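You operate a simulated robot arm through the tools that you are given. There is no shell and no other tool. Be economical: measure what you need, move in short steps, check, and stop when the job is done.

Carry out the task below with a simulated robot arm. There is one attempt and no reset: what you move stays moved.

TASK
Take the apple from the table top and put it on the white tile. Then stack the tin marked "beans" from the table top on top of the tin that says "cocoa".

It is judged by the outcome, as a careful person would: the job done as asked, and still so three seconds after it is handed in. It fails if anything else is knocked over, pushed out of place, dropped, spilled or broken.

THE ROBOT
A 7-joint arm with a two-finger parallel gripper, fixed in place. Base frame: the origin is at the foot of the arm, x ahead of it, y to its left, z up; the work surface is at about z = 0. Lengths are in cm, angles in degrees, forces in N, time in s.
With the tool pointing down near the work surface it reaches from about 24 to 62 cm from the base axis. Its first joint turns from -66.0 to 66.0 degrees. Payload 2.6 kg.
Tool frame: the origin (TCP) lies between the finger pads and is the grasp point; the fingertips stand 3 cm ahead of it; z points along the fingers, y is the line along which they close. The gripper opens to 9.4 cm. The fingers are 2.8 cm wide and 1 cm thick; the gripper's body (5 by 9.6 cm) begins 5.5 cm behind the TCP.
Orientation is that of the tool frame in the base frame, as a unit quaternion [x, y, z, w]. With the fingers straight down and closing along the base's y, the tool's x points along the base's -x, its y along +y and its z along -z.

THE INTERFACE
- The arm moves only by the tool step_arm. Its argument "deltas" is a list of rows, each an object of numbers (a shift or turn left out is 0, a gripper value left out holds the last): "x", "y", "z": the shift along the base's x, y, z in units of 300 mm (1.0 is 300 mm); "ax", "ay", "az": the turn, a rotation vector about the base's x, y, z in units of 90 degrees (1.0 is 90 degrees); "claw": the gripper command, from -1 (shut) to 1 (fully open), values between in proportion. In form: [{"x": .., "y": .., "z": .., "ax": .., "ay": .., "az": .., "claw": ..}, ...]. A call has 1 to 8 rows; each row is the pose to reach, as a shift and turn from the pose commanded when the call began. A call with a number of a shift or a turn outside -1 to 1 is refused whole. A row lasts 0.2 s, in which the tool goes at most 5 cm and 8.6 degrees; a call with a longer step from one row to the next is refused whole, and so is a gripper value outside its range. A pose out of reach is approached as far as the arm can. The call stops where the force on the tool passes 40 N (or 10 N more than at its start, if that is more) or the arm is blocked; 0.2 s more then pass. The fingers move at their own pace (about 7.2 cm/s each) and stop on an object; they squeeze with about 39 N. The grip force told is the motor's: it shows also when the fingers shut on nothing. Time passes only in rows, and 0.2 s behind the last, so rows that repeat a pose let the fingers close. It gives the time, the measured TCP pose, the force on the tool (base axes), the opening and the grip force at its end, in the units of the frame above (readings bear some noise).
- Cameras (640 x 400 px; columns grow to the right, rows downward): "scene" is fixed at [3.69, 44.13, 55.09]; the picture's right is [-0.72, -0.69, 0.00], its down [-0.48, 0.51, -0.71] and it looks along [0.49, -0.52, -0.70] (base axes); focal length 232 px, centre (320, 200). "wrist" rides on the gripper at [-3.7, 0, -5.8] in the tool frame; the picture's right is [0.00, -1.00, 0.00], its down [0.97, 0.00, -0.24] and it looks along [0.24, 0.00, 0.97] (tool axes); focal length 218 px, centre (320, 200).
- get_image(camera): a new picture of that camera. No time passes.
- pixel_to_xyz(camera, pixels): for up to 12 pixels [column, row] of the newest picture of that camera ("zoom" is the newest enlarged one), the place [x, y, z] in the base frame of the surface seen there, good to about 0.2 cm. No time passes.
- zoom(camera, box): a new picture of the part [left, top, right, bottom] of that camera's present view, enlarged. No time passes.
- finish_job(): hands the job in; it is judged then, once.

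Work in short steps. Measure before you move; look again where a grasp or a placing could have gone wrong, and mend it. You have 80 turns and 38 pictures in all, the two below and enlarged ones among them. Open the gripper and draw the arm clear of the work before you hand the job in, unless the task says otherwise; then end with one line.

The tools are called after "Call:" as name(argument=value, ...) on one line, values as JSON. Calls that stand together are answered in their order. step_arm: Moves the arm, as the interface text tells. Its arguments: {"type":"object","properties":{"deltas":{"type":"array","items":{"type":"object","properties":{"x":{"type":"number"},"y":{"type":"number"},"z":{"type":"number"},"ax":{"type":"number"},"ay":{"type":"number"},"az":{"type":"number"},"claw":{"type":"number"}}}}},"required":["deltas"]} The other tools are called the same way: get_image (camera) takes a picture; pixel_to_xyz (camera, pixels) gives the place of the surface under pixels of a picture; zoom (camera, box) takes an enlarged picture of a part of a camera's view; finish_job () hands the job in.

At the start:

```text
t: 0.0
ee_pos: [39.43, 1.99, 34.32]
ee_rot: [0.001, 1.0, 0.0, 0.0]
force: [0.6, 1.2, -0.5]
grip_width: 9.38
grip_force: 0.0
```

scene: 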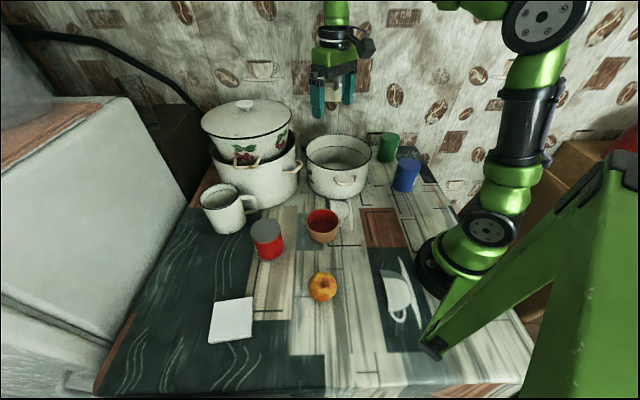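
wrist: 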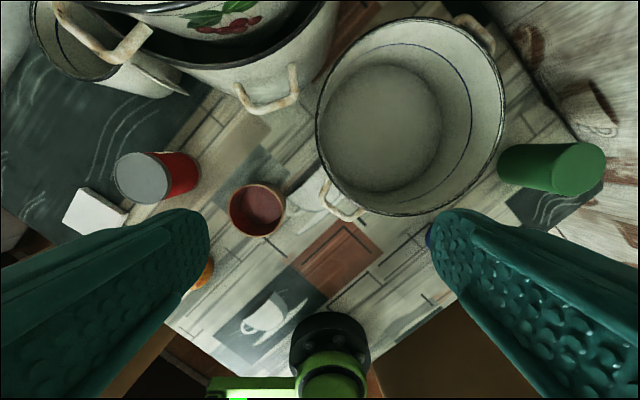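

I'll zoom in on the tins and the apple to read labels and measure them.

Call:
zoom(camera="scene", box=[340, 110, 460, 210])

Call:
zoom(camera="scene", box=[200, 180, 360, 350])

Call:
pixel_to_xyz(camera="scene", pixels=[[322, 287], [322, 275], [231, 320], [213, 303], [252, 298], [251, 337], [209, 343], [266, 228], [389, 136], [408, 162], [322, 215]])

```text
4.00 times, centred on (400, 160) of scene
```

zoom: 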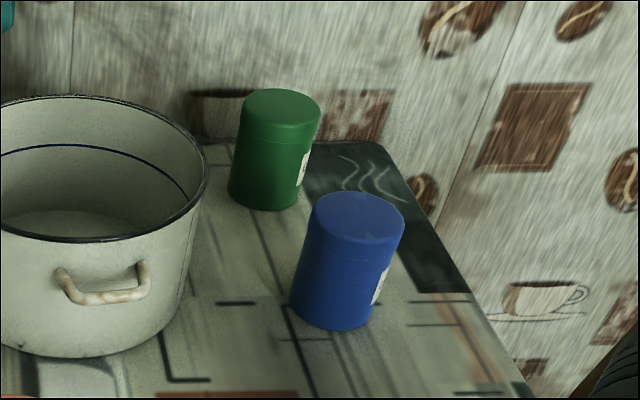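

```text
2.35 times, centred on (280, 265) of scene
```

zoom: 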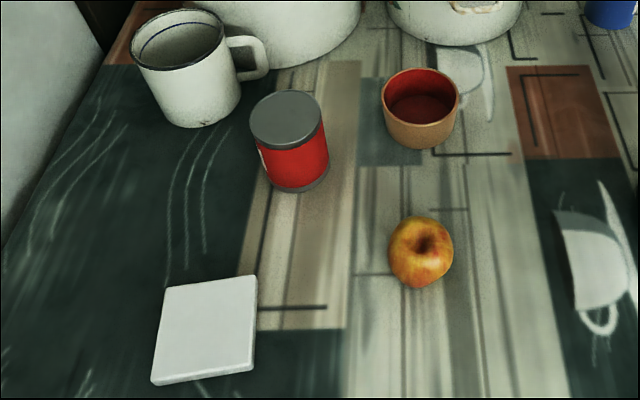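

```text
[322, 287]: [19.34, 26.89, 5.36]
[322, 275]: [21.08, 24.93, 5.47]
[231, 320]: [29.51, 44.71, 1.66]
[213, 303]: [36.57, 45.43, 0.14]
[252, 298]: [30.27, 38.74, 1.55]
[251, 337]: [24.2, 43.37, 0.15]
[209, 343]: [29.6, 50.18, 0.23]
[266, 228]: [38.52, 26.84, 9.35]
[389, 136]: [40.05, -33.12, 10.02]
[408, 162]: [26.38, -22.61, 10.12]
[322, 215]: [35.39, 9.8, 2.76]
```

The apple is near (20.5, 25.5), the tile centre near (30.2, 44.5), and none of the tin labels can be read yet. I'll go above the apple with the tool yawed 45° and look.

Call:
step_arm(deltas=[{"x": -0.08, "y": 0.1, "z": -0.03, "az": 0.07, "claw": 1}, {"x": -0.16, "y": 0.2, "z": -0.06, "az": 0.14}, {"x": -0.24, "y": 0.3, "z": -0.1, "az": 0.21}, {"x": -0.32, "y": 0.4, "z": -0.14, "az": 0.28}, {"x": -0.4, "y": 0.5, "z": -0.18, "az": 0.35}, {"x": -0.48, "y": 0.6, "z": -0.22, "az": 0.42}, {"x": -0.56, "y": 0.7, "z": -0.26, "az": 0.49}, {"x": -0.61, "y": 0.77, "z": -0.32, "az": 0.5}])

Call:
get_image(camera="wrist")

```text
t: 1.8
ee_pos: [21.11, 25.32, 24.47]
ee_rot: [-0.383, 0.924, 0.0, -0.001]
force: [-0.3, 0.2, 0.2]
grip_width: 9.4
grip_force: 0.0
```

```text
33 pictures are left
```

wrist: 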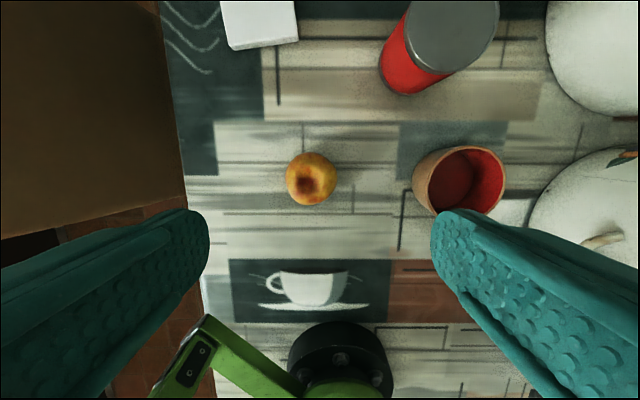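

The apple is at (311,179) in the wrist view. I'll measure its edges.

Call:
pixel_to_xyz(camera="wrist", pixels=[[311, 179], [311, 157], [311, 202], [289, 179], [333, 179], [306, 185], [280, 200], [422, 180]])

```text
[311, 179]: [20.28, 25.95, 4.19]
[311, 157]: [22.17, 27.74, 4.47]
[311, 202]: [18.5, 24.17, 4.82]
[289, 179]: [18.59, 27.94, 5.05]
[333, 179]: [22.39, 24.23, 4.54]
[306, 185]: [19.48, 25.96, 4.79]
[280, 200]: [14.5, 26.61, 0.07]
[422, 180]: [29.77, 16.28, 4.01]
```

Apple centre is about (20.4, 26.0), about 5.5 cm wide. I'll descend over it, stopping with the TCP at z≈3.6.

Call:
step_arm(deltas=[{"x": -0.0237, "y": 0.0227, "z": -0.12}, {"x": -0.0237, "y": 0.0227, "z": -0.26}, {"x": -0.0237, "y": 0.0227, "z": -0.4}, {"x": -0.0237, "y": 0.0227, "z": -0.53}, {"x": -0.0237, "y": 0.0227, "z": -0.62}, {"x": -0.0237, "y": 0.0227, "z": -0.67}, {"x": -0.0237, "y": 0.0227, "z": -0.696}, {"x": -0.0237, "y": 0.0227, "z": -0.696}])

Call:
get_image(camera="wrist")

```text
t: 3.6
ee_pos: [20.26, 25.88, 3.75]
ee_rot: [-0.383, 0.924, -0.001, 0.0]
force: [0.4, 0.2, 0.1]
grip_width: 9.39
grip_force: 0.1
```

```text
32 pictures are left
```

wrist: 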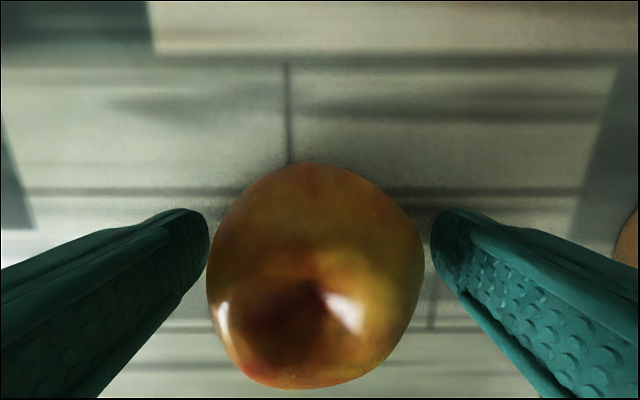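

The apple sits between the fingers, centred. I'll close on it and hold.

Call:
step_arm(deltas=[{"claw": 0}, {"claw": -1}, {"claw": -1}, {"claw": -1}, {"claw": -1}])

```text
t: 4.8
ee_pos: [20.23, 25.81, 3.68]
ee_rot: [-0.382, 0.924, 0.0, 0.0]
force: [-0.1, 0.1, -0.6]
grip_width: 6.31
grip_force: 39.2
```

The grip reads 6.3 cm at 39 N, so the apple is held. I'll lift it and carry it over the tile.

Call:
step_arm(deltas=[{"z": 0.1}, {"z": 0.24}, {"x": 0.02, "y": 0.05, "z": 0.36}, {"x": 0.08, "y": 0.16, "z": 0.4}, {"x": 0.14, "y": 0.28, "z": 0.42}, {"x": 0.2, "y": 0.4, "z": 0.42}, {"x": 0.26, "y": 0.52, "z": 0.42}, {"x": 0.33, "y": 0.62, "z": 0.42}])

Call:
get_image(camera="scene")

Call:
get_image(camera="wrist")

```text
t: 6.6
ee_pos: [30.42, 44.73, 16.46]
ee_rot: [-0.383, 0.924, 0.0, 0.0]
force: [0.0, 0.0, -0.9]
grip_width: 6.33
grip_force: 38.8
```

```text
31 pictures are left
```

scene: 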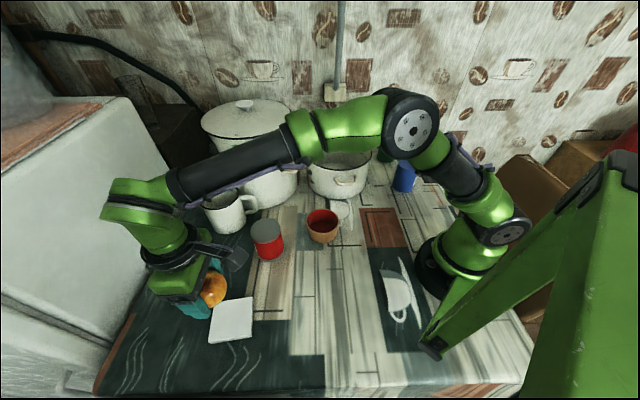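

```text
30 pictures are left
```

wrist: 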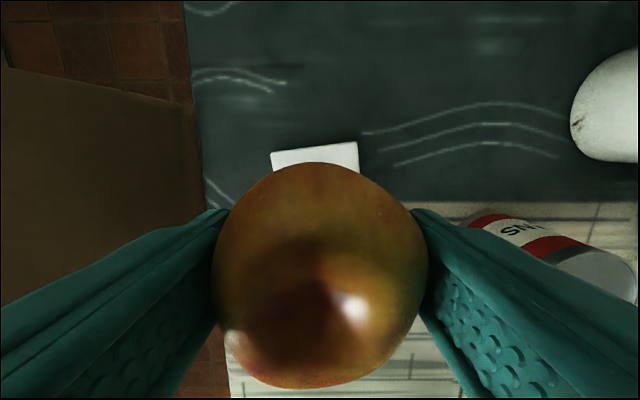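

The red tin's label appears to end in "NS". I'll zoom on it and measure the tile's visible far edge.

Call:
zoom(camera="wrist", box=[440, 190, 640, 315])

Call:
pixel_to_xyz(camera="wrist", pixels=[[273, 155], [355, 145], [357, 160], [275, 168], [315, 155]])

Call:
pixel_to_xyz(camera="scene", pixels=[[233, 318], [216, 302], [250, 299], [249, 333], [212, 340]])

```text
3.20 times, centred on (540, 252) of wrist
```

zoom: 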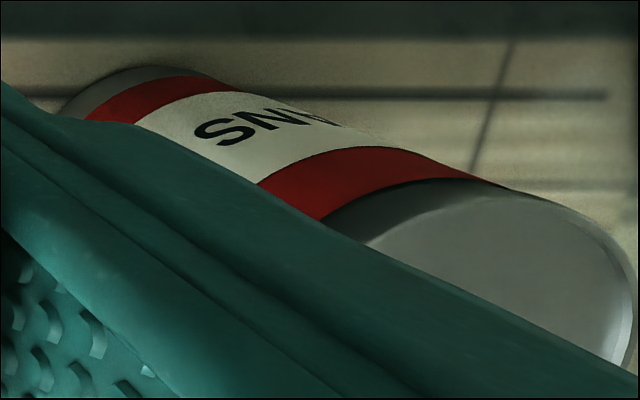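

```text
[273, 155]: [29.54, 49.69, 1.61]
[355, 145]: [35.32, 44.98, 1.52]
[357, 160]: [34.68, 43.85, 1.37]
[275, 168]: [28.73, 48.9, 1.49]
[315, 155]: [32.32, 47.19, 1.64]
```

```text
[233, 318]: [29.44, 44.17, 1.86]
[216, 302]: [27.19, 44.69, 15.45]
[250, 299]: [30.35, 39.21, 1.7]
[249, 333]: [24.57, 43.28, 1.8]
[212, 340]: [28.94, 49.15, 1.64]
```

Red is the beans tin ("…ANS"). The tile corners give a centre of about (29.9, 44.2) with its top at 1.6, so I'll lower the apple there.

Call:
step_arm(deltas=[{"x": -0.017, "y": -0.017, "z": -0.1}, {"x": -0.017, "y": -0.017, "z": -0.22}, {"x": -0.017, "y": -0.017, "z": -0.3}, {"x": -0.017, "y": -0.017, "z": -0.34}, {"x": -0.017, "y": -0.017, "z": -0.36}, {"x": -0.017, "y": -0.017, "z": -0.366}])

Call:
get_image(camera="scene")

```text
t: 8.0
ee_pos: [29.84, 43.82, 5.49]
ee_rot: [-0.382, 0.924, 0.0, 0.002]
force: [-1.2, -1.3, 3.9]
grip_width: 6.33
grip_force: 39.1
```

```text
28 pictures are left
```

scene: 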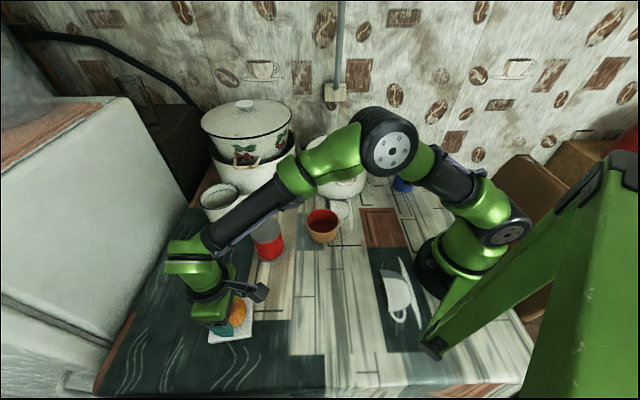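

A force of 3.9 N upward shows the apple is resting on the tile. I'll open gently and then rise.

Call:
step_arm(deltas=[{"claw": 0.4}, {"claw": 0.5}, {"claw": 0.8}, {"claw": 1}, {"z": 0.06}, {"z": 0.2}, {"z": 0.34}, {"z": 0.46}])

Call:
get_image(camera="wrist")

```text
t: 9.8
ee_pos: [29.94, 44.0, 19.11]
ee_rot: [-0.382, 0.924, 0.0, 0.0]
force: [-0.1, 0.1, 0.7]
grip_width: 9.42
grip_force: 0.1
```

```text
27 pictures are left
```

wrist: 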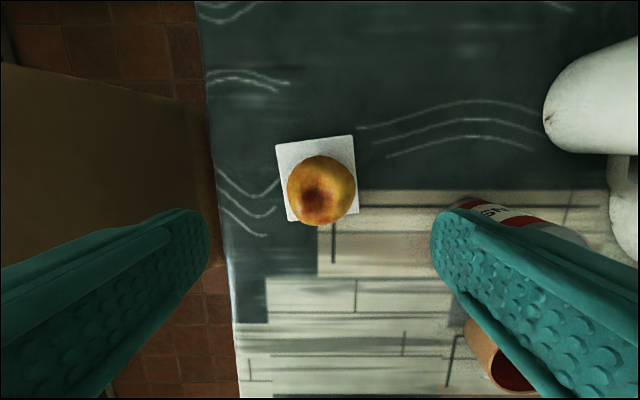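

The apple rests on the tile. I'll check its position relative to the tile.

Call:
pixel_to_xyz(camera="wrist", pixels=[[320, 158], [320, 190], [290, 190], [353, 190], [320, 222]])

Call:
pixel_to_xyz(camera="scene", pixels=[[266, 245]])

```text
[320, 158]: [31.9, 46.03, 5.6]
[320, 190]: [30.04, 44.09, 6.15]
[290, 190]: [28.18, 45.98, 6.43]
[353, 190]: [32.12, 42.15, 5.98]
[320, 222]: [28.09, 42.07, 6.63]
```

```text
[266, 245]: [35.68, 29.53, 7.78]
```

The apple is centred on the tile. Next I need to read the blue and green labels, so I'll measure how close the wall is before moving there.

Call:
get_image(camera="scene")

Call:
pixel_to_xyz(camera="scene", pixels=[[450, 120], [480, 160], [420, 20], [540, 60], [200, 60], [410, 150], [455, 210], [240, 104], [293, 115], [350, 135]])

```text
26 pictures are left
```

scene: 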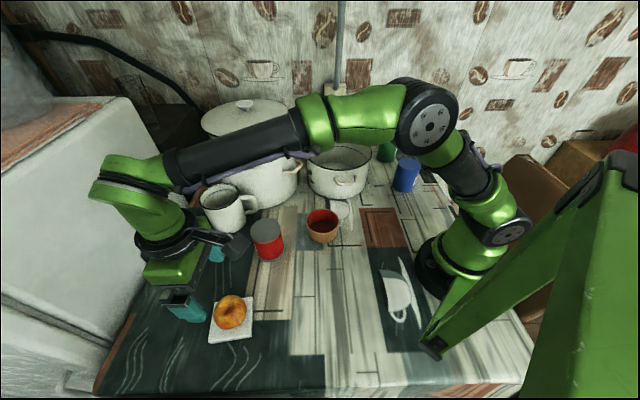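

```text
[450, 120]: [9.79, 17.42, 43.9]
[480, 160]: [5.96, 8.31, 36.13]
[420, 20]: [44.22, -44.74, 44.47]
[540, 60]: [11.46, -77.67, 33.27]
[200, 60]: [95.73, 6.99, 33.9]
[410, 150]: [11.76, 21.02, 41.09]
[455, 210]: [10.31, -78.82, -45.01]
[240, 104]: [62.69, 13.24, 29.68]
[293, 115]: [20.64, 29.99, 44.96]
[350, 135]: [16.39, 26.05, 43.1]
```

The wall is the plane x−y≈89, so there is room. I'll swing back to the middle, staying high.

Call:
step_arm(deltas=[{"x": 0.04, "y": -0.1, "z": 0.1, "az": -0.06}, {"x": 0.09, "y": -0.23, "z": 0.17, "az": -0.12}, {"x": 0.14, "y": -0.37, "z": 0.24, "az": -0.18}, {"x": 0.19, "y": -0.51, "z": 0.3, "az": -0.25}, {"x": 0.24, "y": -0.65, "z": 0.34, "az": -0.32}, {"x": 0.28, "y": -0.8, "z": 0.36, "az": -0.39}, {"x": 0.3, "y": -0.95, "z": 0.36, "az": -0.46}, {"x": 0.3, "y": -1.0, "z": 0.36, "az": -0.5}])

Call:
step_arm(deltas=[{"x": -0.03, "y": -0.13, "az": -0.08}, {"x": -0.06, "y": -0.28, "az": -0.16}, {"x": -0.1, "y": -0.43, "az": -0.24}, {"x": -0.15, "y": -0.58, "az": -0.32}, {"x": -0.21, "y": -0.73, "az": -0.4}, {"x": -0.29, "y": -0.87, "az": -0.48}, {"x": -0.37, "y": -1.0, "az": -0.56}])

Call:
step_arm(deltas=[{"x": -0.1, "y": -0.12, "az": -0.08}, {"x": -0.2, "y": -0.24, "z": -0.03, "az": -0.11}, {"x": -0.3, "y": -0.34, "z": -0.06, "az": -0.11}, {"x": -0.33, "y": -0.4, "z": -0.1, "az": -0.11}])

Call:
get_image(camera="wrist")

```text
t: 11.6
ee_pos: [38.81, 13.93, 29.73]
ee_rot: [0.0, 1.0, 0.0, 0.0]
force: [0.0, 0.2, 0.1]
grip_width: 9.41
grip_force: 0.1
```

```text
t: 13.2
ee_pos: [27.63, -16.55, 30.14]
ee_rot: [0.426, 0.905, 0.0, 0.001]
force: [0.6, 0.3, 0.1]
grip_width: 9.37
grip_force: 0.0
```

```text
t: 14.2
ee_pos: [17.9, -28.56, 27.22]
ee_rot: [0.502, 0.865, 0.001, 0.0]
force: [-0.4, -0.6, 0.6]
grip_width: 9.39
grip_force: 0.1
```

```text
25 pictures are left
```

wrist: 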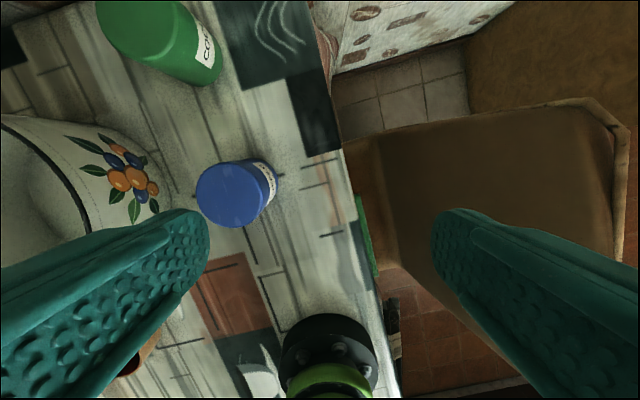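

Both labels are now in view, green at (207,45) and blue at (268,180). I'll zoom on them and measure their tops.

Call:
zoom(camera="wrist", box=[90, 0, 290, 125])

Call:
zoom(camera="wrist", box=[180, 140, 300, 240])

Call:
pixel_to_xyz(camera="wrist", pixels=[[199, 195], [230, 195], [262, 195], [230, 166], [230, 223], [150, 20], [100, 30], [280, 176]])

```text
3.20 times, centred on (190, 62) of wrist
```

zoom: 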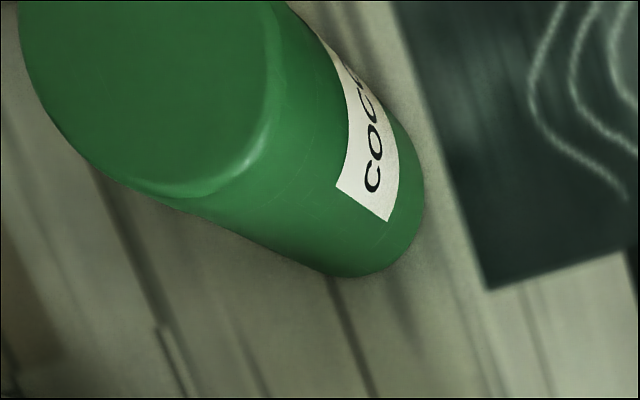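

```text
4.00 times, centred on (240, 190) of wrist
```

zoom: 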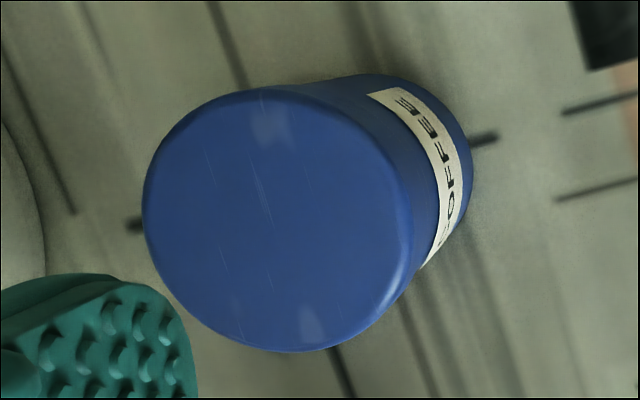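

```text
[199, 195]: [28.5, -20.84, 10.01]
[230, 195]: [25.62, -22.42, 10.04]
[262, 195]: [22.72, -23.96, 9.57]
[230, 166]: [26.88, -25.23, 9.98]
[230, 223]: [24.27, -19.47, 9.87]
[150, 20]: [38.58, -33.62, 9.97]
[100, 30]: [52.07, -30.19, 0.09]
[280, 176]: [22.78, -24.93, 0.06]
```

Green is "COC…" (cocoa) and blue is "coffee". I'll move above the green tin to get its exact centre and look at its surroundings.

Call:
step_arm(deltas=[{"x": 0.1, "z": 0.04, "az": 0.05}, {"x": 0.22, "z": 0.07, "az": 0.11}, {"x": 0.34, "y": -0.02, "z": 0.1, "az": 0.16}, {"x": 0.46, "y": -0.03, "z": 0.1, "az": 0.21}, {"x": 0.56, "y": -0.04, "z": 0.1, "az": 0.23}, {"x": 0.6, "y": -0.05, "z": 0.1, "az": 0.23}])

Call:
get_image(camera="wrist")

```text
t: 15.6
ee_pos: [35.75, -29.42, 30.16]
ee_rot: [0.338, 0.941, 0.0, -0.001]
force: [0.2, -0.4, 0.1]
grip_width: 9.4
grip_force: 0.1
```

```text
22 pictures are left
```

wrist: 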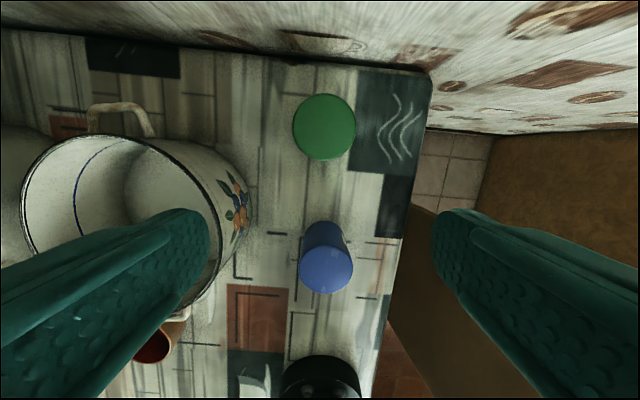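

Call:
pixel_to_xyz(camera="wrist", pixels=[[324, 126], [296, 126], [352, 126], [324, 98], [324, 154], [218, 215], [200, 180], [145, 107], [254, 205], [292, 126], [356, 126], [324, 93]])

```text
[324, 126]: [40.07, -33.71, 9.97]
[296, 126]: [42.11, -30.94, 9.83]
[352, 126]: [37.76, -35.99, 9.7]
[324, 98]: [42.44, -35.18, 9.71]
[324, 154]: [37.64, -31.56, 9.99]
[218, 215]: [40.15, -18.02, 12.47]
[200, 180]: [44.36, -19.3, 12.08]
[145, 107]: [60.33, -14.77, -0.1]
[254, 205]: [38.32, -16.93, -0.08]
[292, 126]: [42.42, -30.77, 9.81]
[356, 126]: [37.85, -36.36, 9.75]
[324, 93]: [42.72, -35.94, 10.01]
```

Green's centre is (40.0, −33.5) with its top at 10.0. The nearest pot rim, at (40, −18), is clear. I'll swing to the beans tin.

Call:
step_arm(deltas=[{"x": 0.03, "y": 0.12, "z": 0.03, "az": 0.06}, {"x": 0.05, "y": 0.26, "z": 0.06, "az": 0.12}, {"x": 0.07, "y": 0.4, "z": 0.06, "az": 0.18}, {"x": 0.09, "y": 0.55, "z": 0.06, "az": 0.24}, {"x": 0.11, "y": 0.7, "z": 0.06, "az": 0.3}, {"x": 0.12, "y": 0.85, "z": 0.06, "az": 0.36}, {"x": 0.12, "y": 1.0, "z": 0.06, "az": 0.42}])

Call:
step_arm(deltas=[{"x": -0.01, "y": 0.14, "az": 0.06}, {"x": -0.03, "y": 0.28, "az": 0.12}, {"x": -0.05, "y": 0.43, "az": 0.18}, {"x": -0.07, "y": 0.58, "az": 0.24}, {"x": -0.09, "y": 0.72, "z": -0.04, "az": 0.3}, {"x": -0.11, "y": 0.82, "z": -0.08, "az": 0.36}, {"x": -0.12, "y": 0.86, "z": -0.1, "az": 0.41}])

Call:
get_image(camera="wrist")

```text
t: 17.2
ee_pos: [39.24, 0.38, 31.81]
ee_rot: [0.016, 1.0, 0.0, 0.0]
force: [0.2, 0.5, 0.5]
grip_width: 9.39
grip_force: 0.0
```

```text
t: 18.8
ee_pos: [35.52, 26.13, 28.47]
ee_rot: [-0.302, 0.953, 0.0, -0.001]
force: [-0.3, -0.5, 0.4]
grip_width: 9.42
grip_force: 0.0
```

```text
21 pictures are left
```

wrist: 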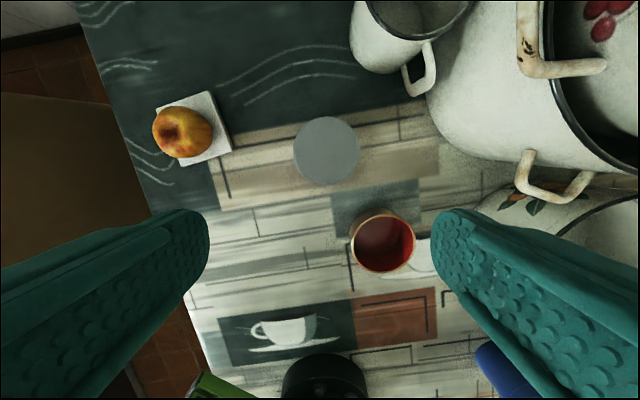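

The grey top of the beans tin is seen straight on at (326,150). I'll measure it and its neighbours.

Call:
pixel_to_xyz(camera="wrist", pixels=[[326, 150], [296, 150], [356, 150], [326, 120], [326, 180], [436, 55], [425, 90], [385, 212], [360, 262], [352, 240], [415, 95], [520, 190]])

```text
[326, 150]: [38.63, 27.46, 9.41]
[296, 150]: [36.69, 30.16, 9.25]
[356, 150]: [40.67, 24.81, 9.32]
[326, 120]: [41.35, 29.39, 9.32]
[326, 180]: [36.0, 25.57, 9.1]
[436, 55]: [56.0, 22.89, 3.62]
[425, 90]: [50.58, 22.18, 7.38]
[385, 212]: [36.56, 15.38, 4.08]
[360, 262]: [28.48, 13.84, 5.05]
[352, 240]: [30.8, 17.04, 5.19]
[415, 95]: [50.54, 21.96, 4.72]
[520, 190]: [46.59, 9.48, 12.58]
```

The tin's centre is (38.7, 27.45), radius about 3.4 and top 9.35. I'll go over it and descend so the fingertips are just above its top.

Call:
step_arm(deltas=[{"x": 0.06, "y": 0.025, "z": -0.08}, {"x": 0.106, "y": 0.044, "z": -0.22}, {"x": 0.106, "y": 0.044, "z": -0.36}, {"x": 0.106, "y": 0.044, "z": -0.46}, {"x": 0.106, "y": 0.044, "z": -0.5}, {"x": 0.106, "y": 0.044, "z": -0.5}])

Call:
get_image(camera="wrist")

```text
t: 20.2
ee_pos: [38.78, 27.68, 13.55]
ee_rot: [-0.301, 0.954, 0.0, 0.0]
force: [-0.3, 0.2, 0.3]
grip_width: 9.39
grip_force: 0.1
```

```text
20 pictures are left
```

wrist: 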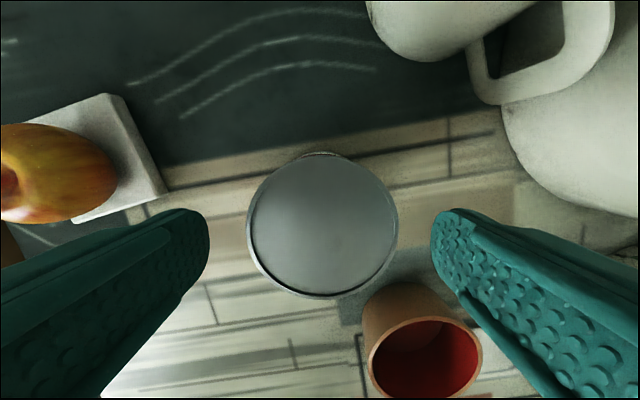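

The tin is centred between the fingers at column 322. I'll measure its rim once more from here.

Call:
pixel_to_xyz(camera="wrist", pixels=[[322, 225], [252, 225], [393, 225], [322, 158], [322, 293], [125, 180], [395, 290]])

```text
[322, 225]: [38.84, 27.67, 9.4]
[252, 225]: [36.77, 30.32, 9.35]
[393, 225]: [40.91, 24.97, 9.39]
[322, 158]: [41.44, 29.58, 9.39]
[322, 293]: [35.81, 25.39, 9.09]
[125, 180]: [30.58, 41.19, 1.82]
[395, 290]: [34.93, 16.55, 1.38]
```

Centre is (38.75, 27.6), and the TCP is on it. I'll descend to z≈5 and close.

Call:
step_arm(deltas=[{"z": -0.08}, {"z": -0.16}, {"z": -0.23}, {"z": -0.27}, {"z": -0.285}, {"z": -0.285}])

Call:
step_arm(deltas=[{"claw": 0.3}, {"claw": -1}, {"claw": -1}, {"claw": -1}, {"claw": -1}])

```text
t: 21.6
ee_pos: [38.89, 27.71, 5.0]
ee_rot: [-0.302, 0.953, -0.001, -0.001]
force: [-0.3, 0.5, 0.4]
grip_width: 9.41
grip_force: 0.0
```

```text
t: 22.8
ee_pos: [38.82, 27.73, 5.12]
ee_rot: [-0.302, 0.953, 0.0, 0.0]
force: [-0.5, -0.5, 0.4]
grip_width: 7.63
grip_force: 39.7
```

The tin is held (7.6 cm, 39.7 N). I'll lift it straight up, then swing back towards the cocoa tin.

Call:
step_arm(deltas=[{"z": 0.06}, {"z": 0.18}, {"z": 0.32}, {"z": 0.46}, {"z": 0.6}, {"z": 0.74}, {"x": -0.02, "y": -0.03, "z": 0.84}, {"x": -0.03, "y": -0.06, "z": 0.88}])

Call:
get_image(camera="scene")

```text
t: 24.6
ee_pos: [38.05, 25.78, 31.8]
ee_rot: [-0.302, 0.953, 0.0, 0.001]
force: [0.6, 0.5, -1.5]
grip_width: 7.59
grip_force: 38.9
```

```text
19 pictures are left
```

scene: 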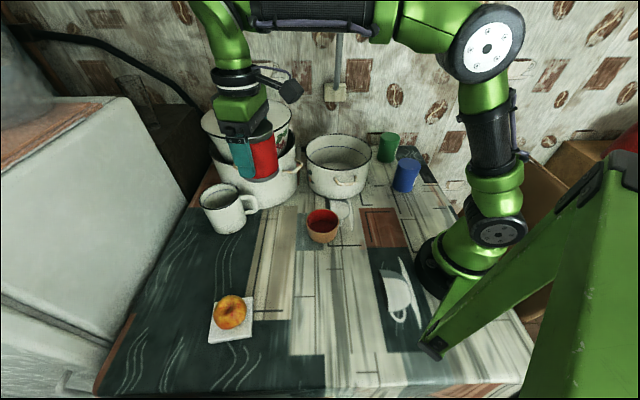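

Held firmly and clear of the pots. I'll swing across at z≈32 along the path I used before.

Call:
step_arm(deltas=[{"x": -0.01, "y": -0.12, "az": -0.06}, {"x": -0.01, "y": -0.26, "az": -0.12}, {"x": 0.0, "y": -0.41, "az": -0.18}, {"x": 0.01, "y": -0.56, "az": -0.24}, {"x": 0.02, "y": -0.71, "az": -0.3}, {"x": 0.02, "y": -0.85, "az": -0.36}, {"x": 0.02, "y": -0.98, "az": -0.42}])

Call:
step_arm(deltas=[{"y": -0.13, "az": -0.06}, {"y": -0.28, "az": -0.12}, {"y": -0.43, "az": -0.18}, {"y": -0.58, "az": -0.24}, {"y": -0.73, "az": -0.3}, {"y": -0.86, "az": -0.36}, {"y": -0.95, "az": -0.41}, {"y": -0.98, "az": -0.41}])

Call:
get_image(camera="scene")

Call:
get_image(camera="wrist")

```text
t: 26.2
ee_pos: [38.68, -3.71, 31.55]
ee_rot: [0.024, 1.0, 0.001, -0.001]
force: [-0.1, -0.3, 0.0]
grip_width: 7.57
grip_force: 39.5
```

```text
t: 28.0
ee_pos: [38.66, -33.22, 31.41]
ee_rot: [0.339, 0.941, 0.001, -0.001]
force: [-0.1, 0.0, -0.7]
grip_width: 7.55
grip_force: 39.4
```

```text
18 pictures are left
```

scene: 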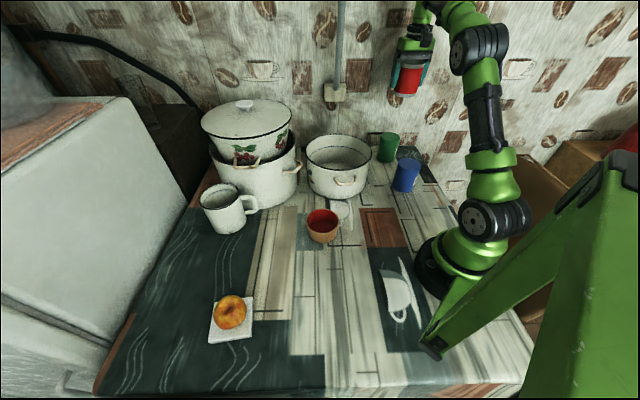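

```text
17 pictures are left
```

wrist: 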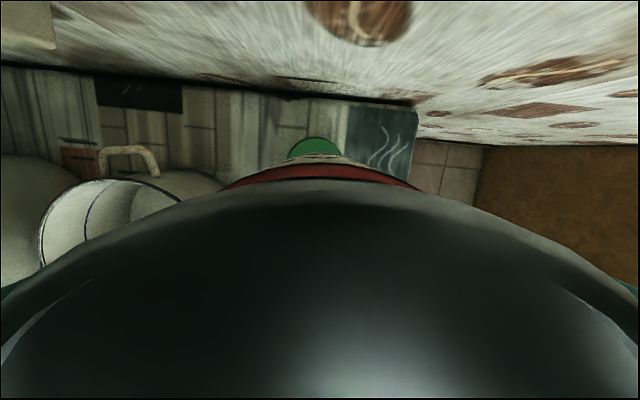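

The tin is held above the cocoa. I'll shift to (40.0, −33.5) and descend to leave about a 2 cm gap.

Call:
step_arm(deltas=[{"x": 0.045, "y": -0.01, "z": -0.05}, {"x": 0.045, "y": -0.01, "z": -0.18}, {"x": 0.045, "y": -0.01, "z": -0.31}, {"x": 0.045, "y": -0.01, "z": -0.41}, {"x": 0.045, "y": -0.01, "z": -0.46}, {"x": 0.045, "y": -0.01, "z": -0.475}, {"x": 0.045, "y": -0.01, "z": -0.475}])

Call:
zoom(camera="scene", box=[340, 90, 440, 190])

Call:
get_image(camera="wrist")

```text
t: 29.6
ee_pos: [39.86, -33.46, 17.27]
ee_rot: [0.339, 0.941, 0.0, 0.0]
force: [-0.2, -0.2, -1.1]
grip_width: 7.59
grip_force: 39.1
```

```text
4.00 times, centred on (390, 140) of scene
```

zoom: 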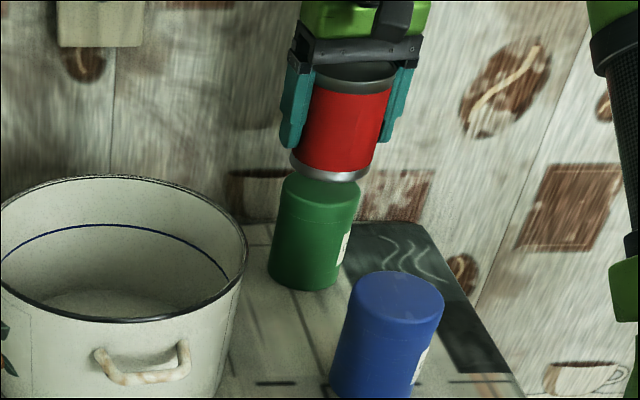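

```text
15 pictures are left
```

wrist: 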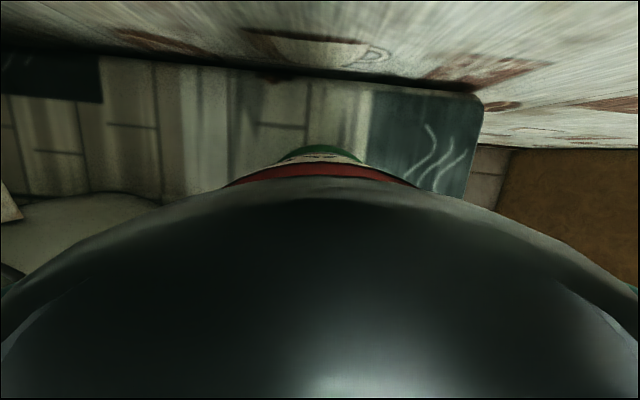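

Aligned in both views: in the wrist picture the green edge is centred at column 320 behind the beans tin. I'll lower gently to contact.

Call:
step_arm(deltas=[{"x": 0.004, "z": -0.03}, {"x": 0.004, "z": -0.05}, {"x": 0.004, "z": -0.06}, {"x": 0.004, "z": -0.066}, {"x": 0.004, "z": -0.07}, {"x": 0.004, "z": -0.07}])

Call:
zoom(camera="scene", box=[340, 90, 440, 190])

```text
t: 31.0
ee_pos: [40.02, -33.35, 15.14]
ee_rot: [0.338, 0.941, 0.0, 0.0]
force: [-0.2, -0.4, -0.9]
grip_width: 7.57
grip_force: 39.5
```

```text
4.00 times, centred on (390, 140) of scene
```

zoom: 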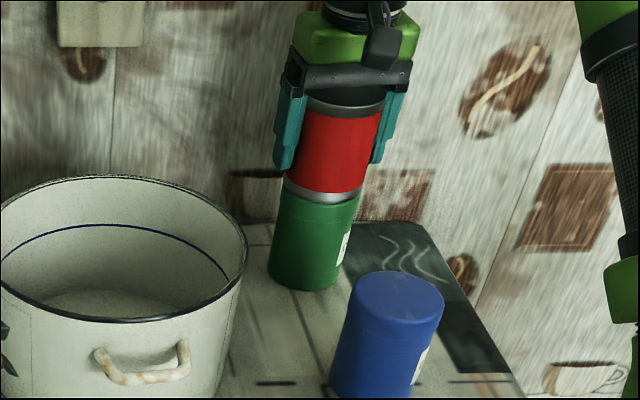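

It's almost touching, with no contact force yet. I'll lower in tiny increments.

Call:
step_arm(deltas=[{"z": -0.003}, {"z": -0.003}, {"z": -0.005}, {"z": -0.005}])

```text
t: 32.0
ee_pos: [40.06, -33.46, 15.0]
ee_rot: [0.338, 0.941, 0.0, 0.0]
force: [0.1, 0.3, -0.4]
grip_width: 7.57
grip_force: 39.1
```

Call:
step_arm(deltas=[{"z": -0.003}, {"z": -0.003}, {"z": -0.006}, {"z": -0.006}])

```text
t: 33.0
ee_pos: [40.18, -33.49, 15.02]
ee_rot: [0.339, 0.941, -0.001, 0.001]
force: [-3.7, 2.1, 16.5]
grip_width: 7.55
grip_force: 39.2
```

Contact is made at 16.5 N. I'll ease back slightly, then open gradually.

Call:
step_arm(deltas=[{"z": 0.003}, {"z": 0.003}])

Call:
step_arm(deltas=[{"claw": 0.65}, {"claw": 0.7}, {"claw": 0.8}, {"claw": 0.9}, {"claw": 1}, {"claw": 1}])

Call:
zoom(camera="scene", box=[340, 90, 440, 190])

```text
t: 33.6
ee_pos: [40.16, -33.4, 14.92]
ee_rot: [0.338, 0.941, 0.0, 0.001]
force: [-1.6, 1.0, 14.2]
grip_width: 7.57
grip_force: 39.2
```

```text
t: 35.0
ee_pos: [40.15, -33.37, 14.89]
ee_rot: [0.34, 0.94, -0.001, 0.0]
force: [0.9, 0.2, -0.2]
grip_width: 9.37
grip_force: 0.1
```

```text
4.00 times, centred on (390, 140) of scene
```

zoom: 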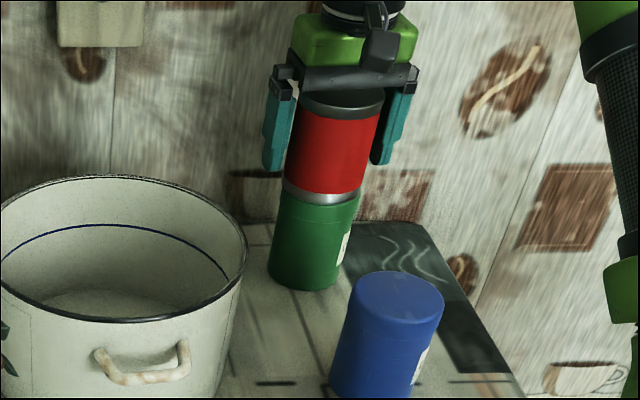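

The stack is standing with the gripper open. I'll rise straight up, then draw back.

Call:
step_arm(deltas=[{"z": 0.03}, {"z": 0.1}, {"z": 0.2}, {"z": 0.32}, {"z": 0.44}, {"x": -0.08, "y": 0.06, "z": 0.54}, {"x": -0.15, "y": 0.16, "z": 0.58}, {"x": -0.18, "y": 0.28, "z": 0.6}])

Call:
get_image(camera="scene")

Call:
get_image(camera="wrist")

```text
t: 36.8
ee_pos: [34.59, -25.62, 32.94]
ee_rot: [0.339, 0.941, 0.0, 0.0]
force: [0.7, -0.7, -0.1]
grip_width: 9.41
grip_force: 0.0
```

```text
12 pictures are left
```

scene: 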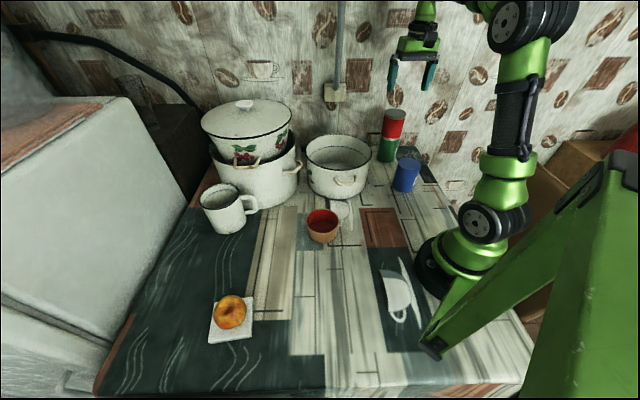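

```text
11 pictures are left
```

wrist: 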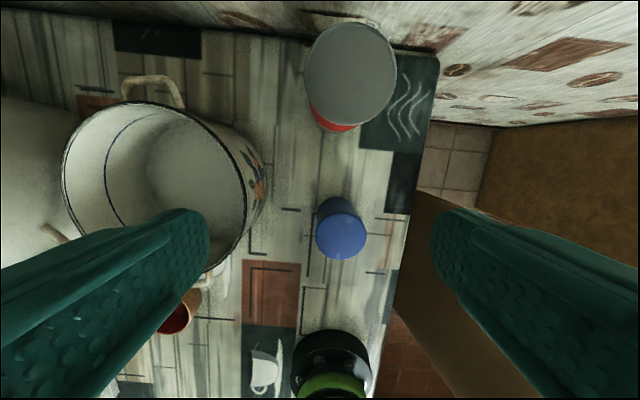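

The beans tin stands on the cocoa, the apple sits on the tile, and everything else is where it was. The arm is clear, so I'll hand the job in.

Call:
finish_job()

```text
The job is handed in.
```

The apple is on the white tile and the beans tin is stacked on the cocoa tin, with nothing else moved in the last pictures before I handed the job in.
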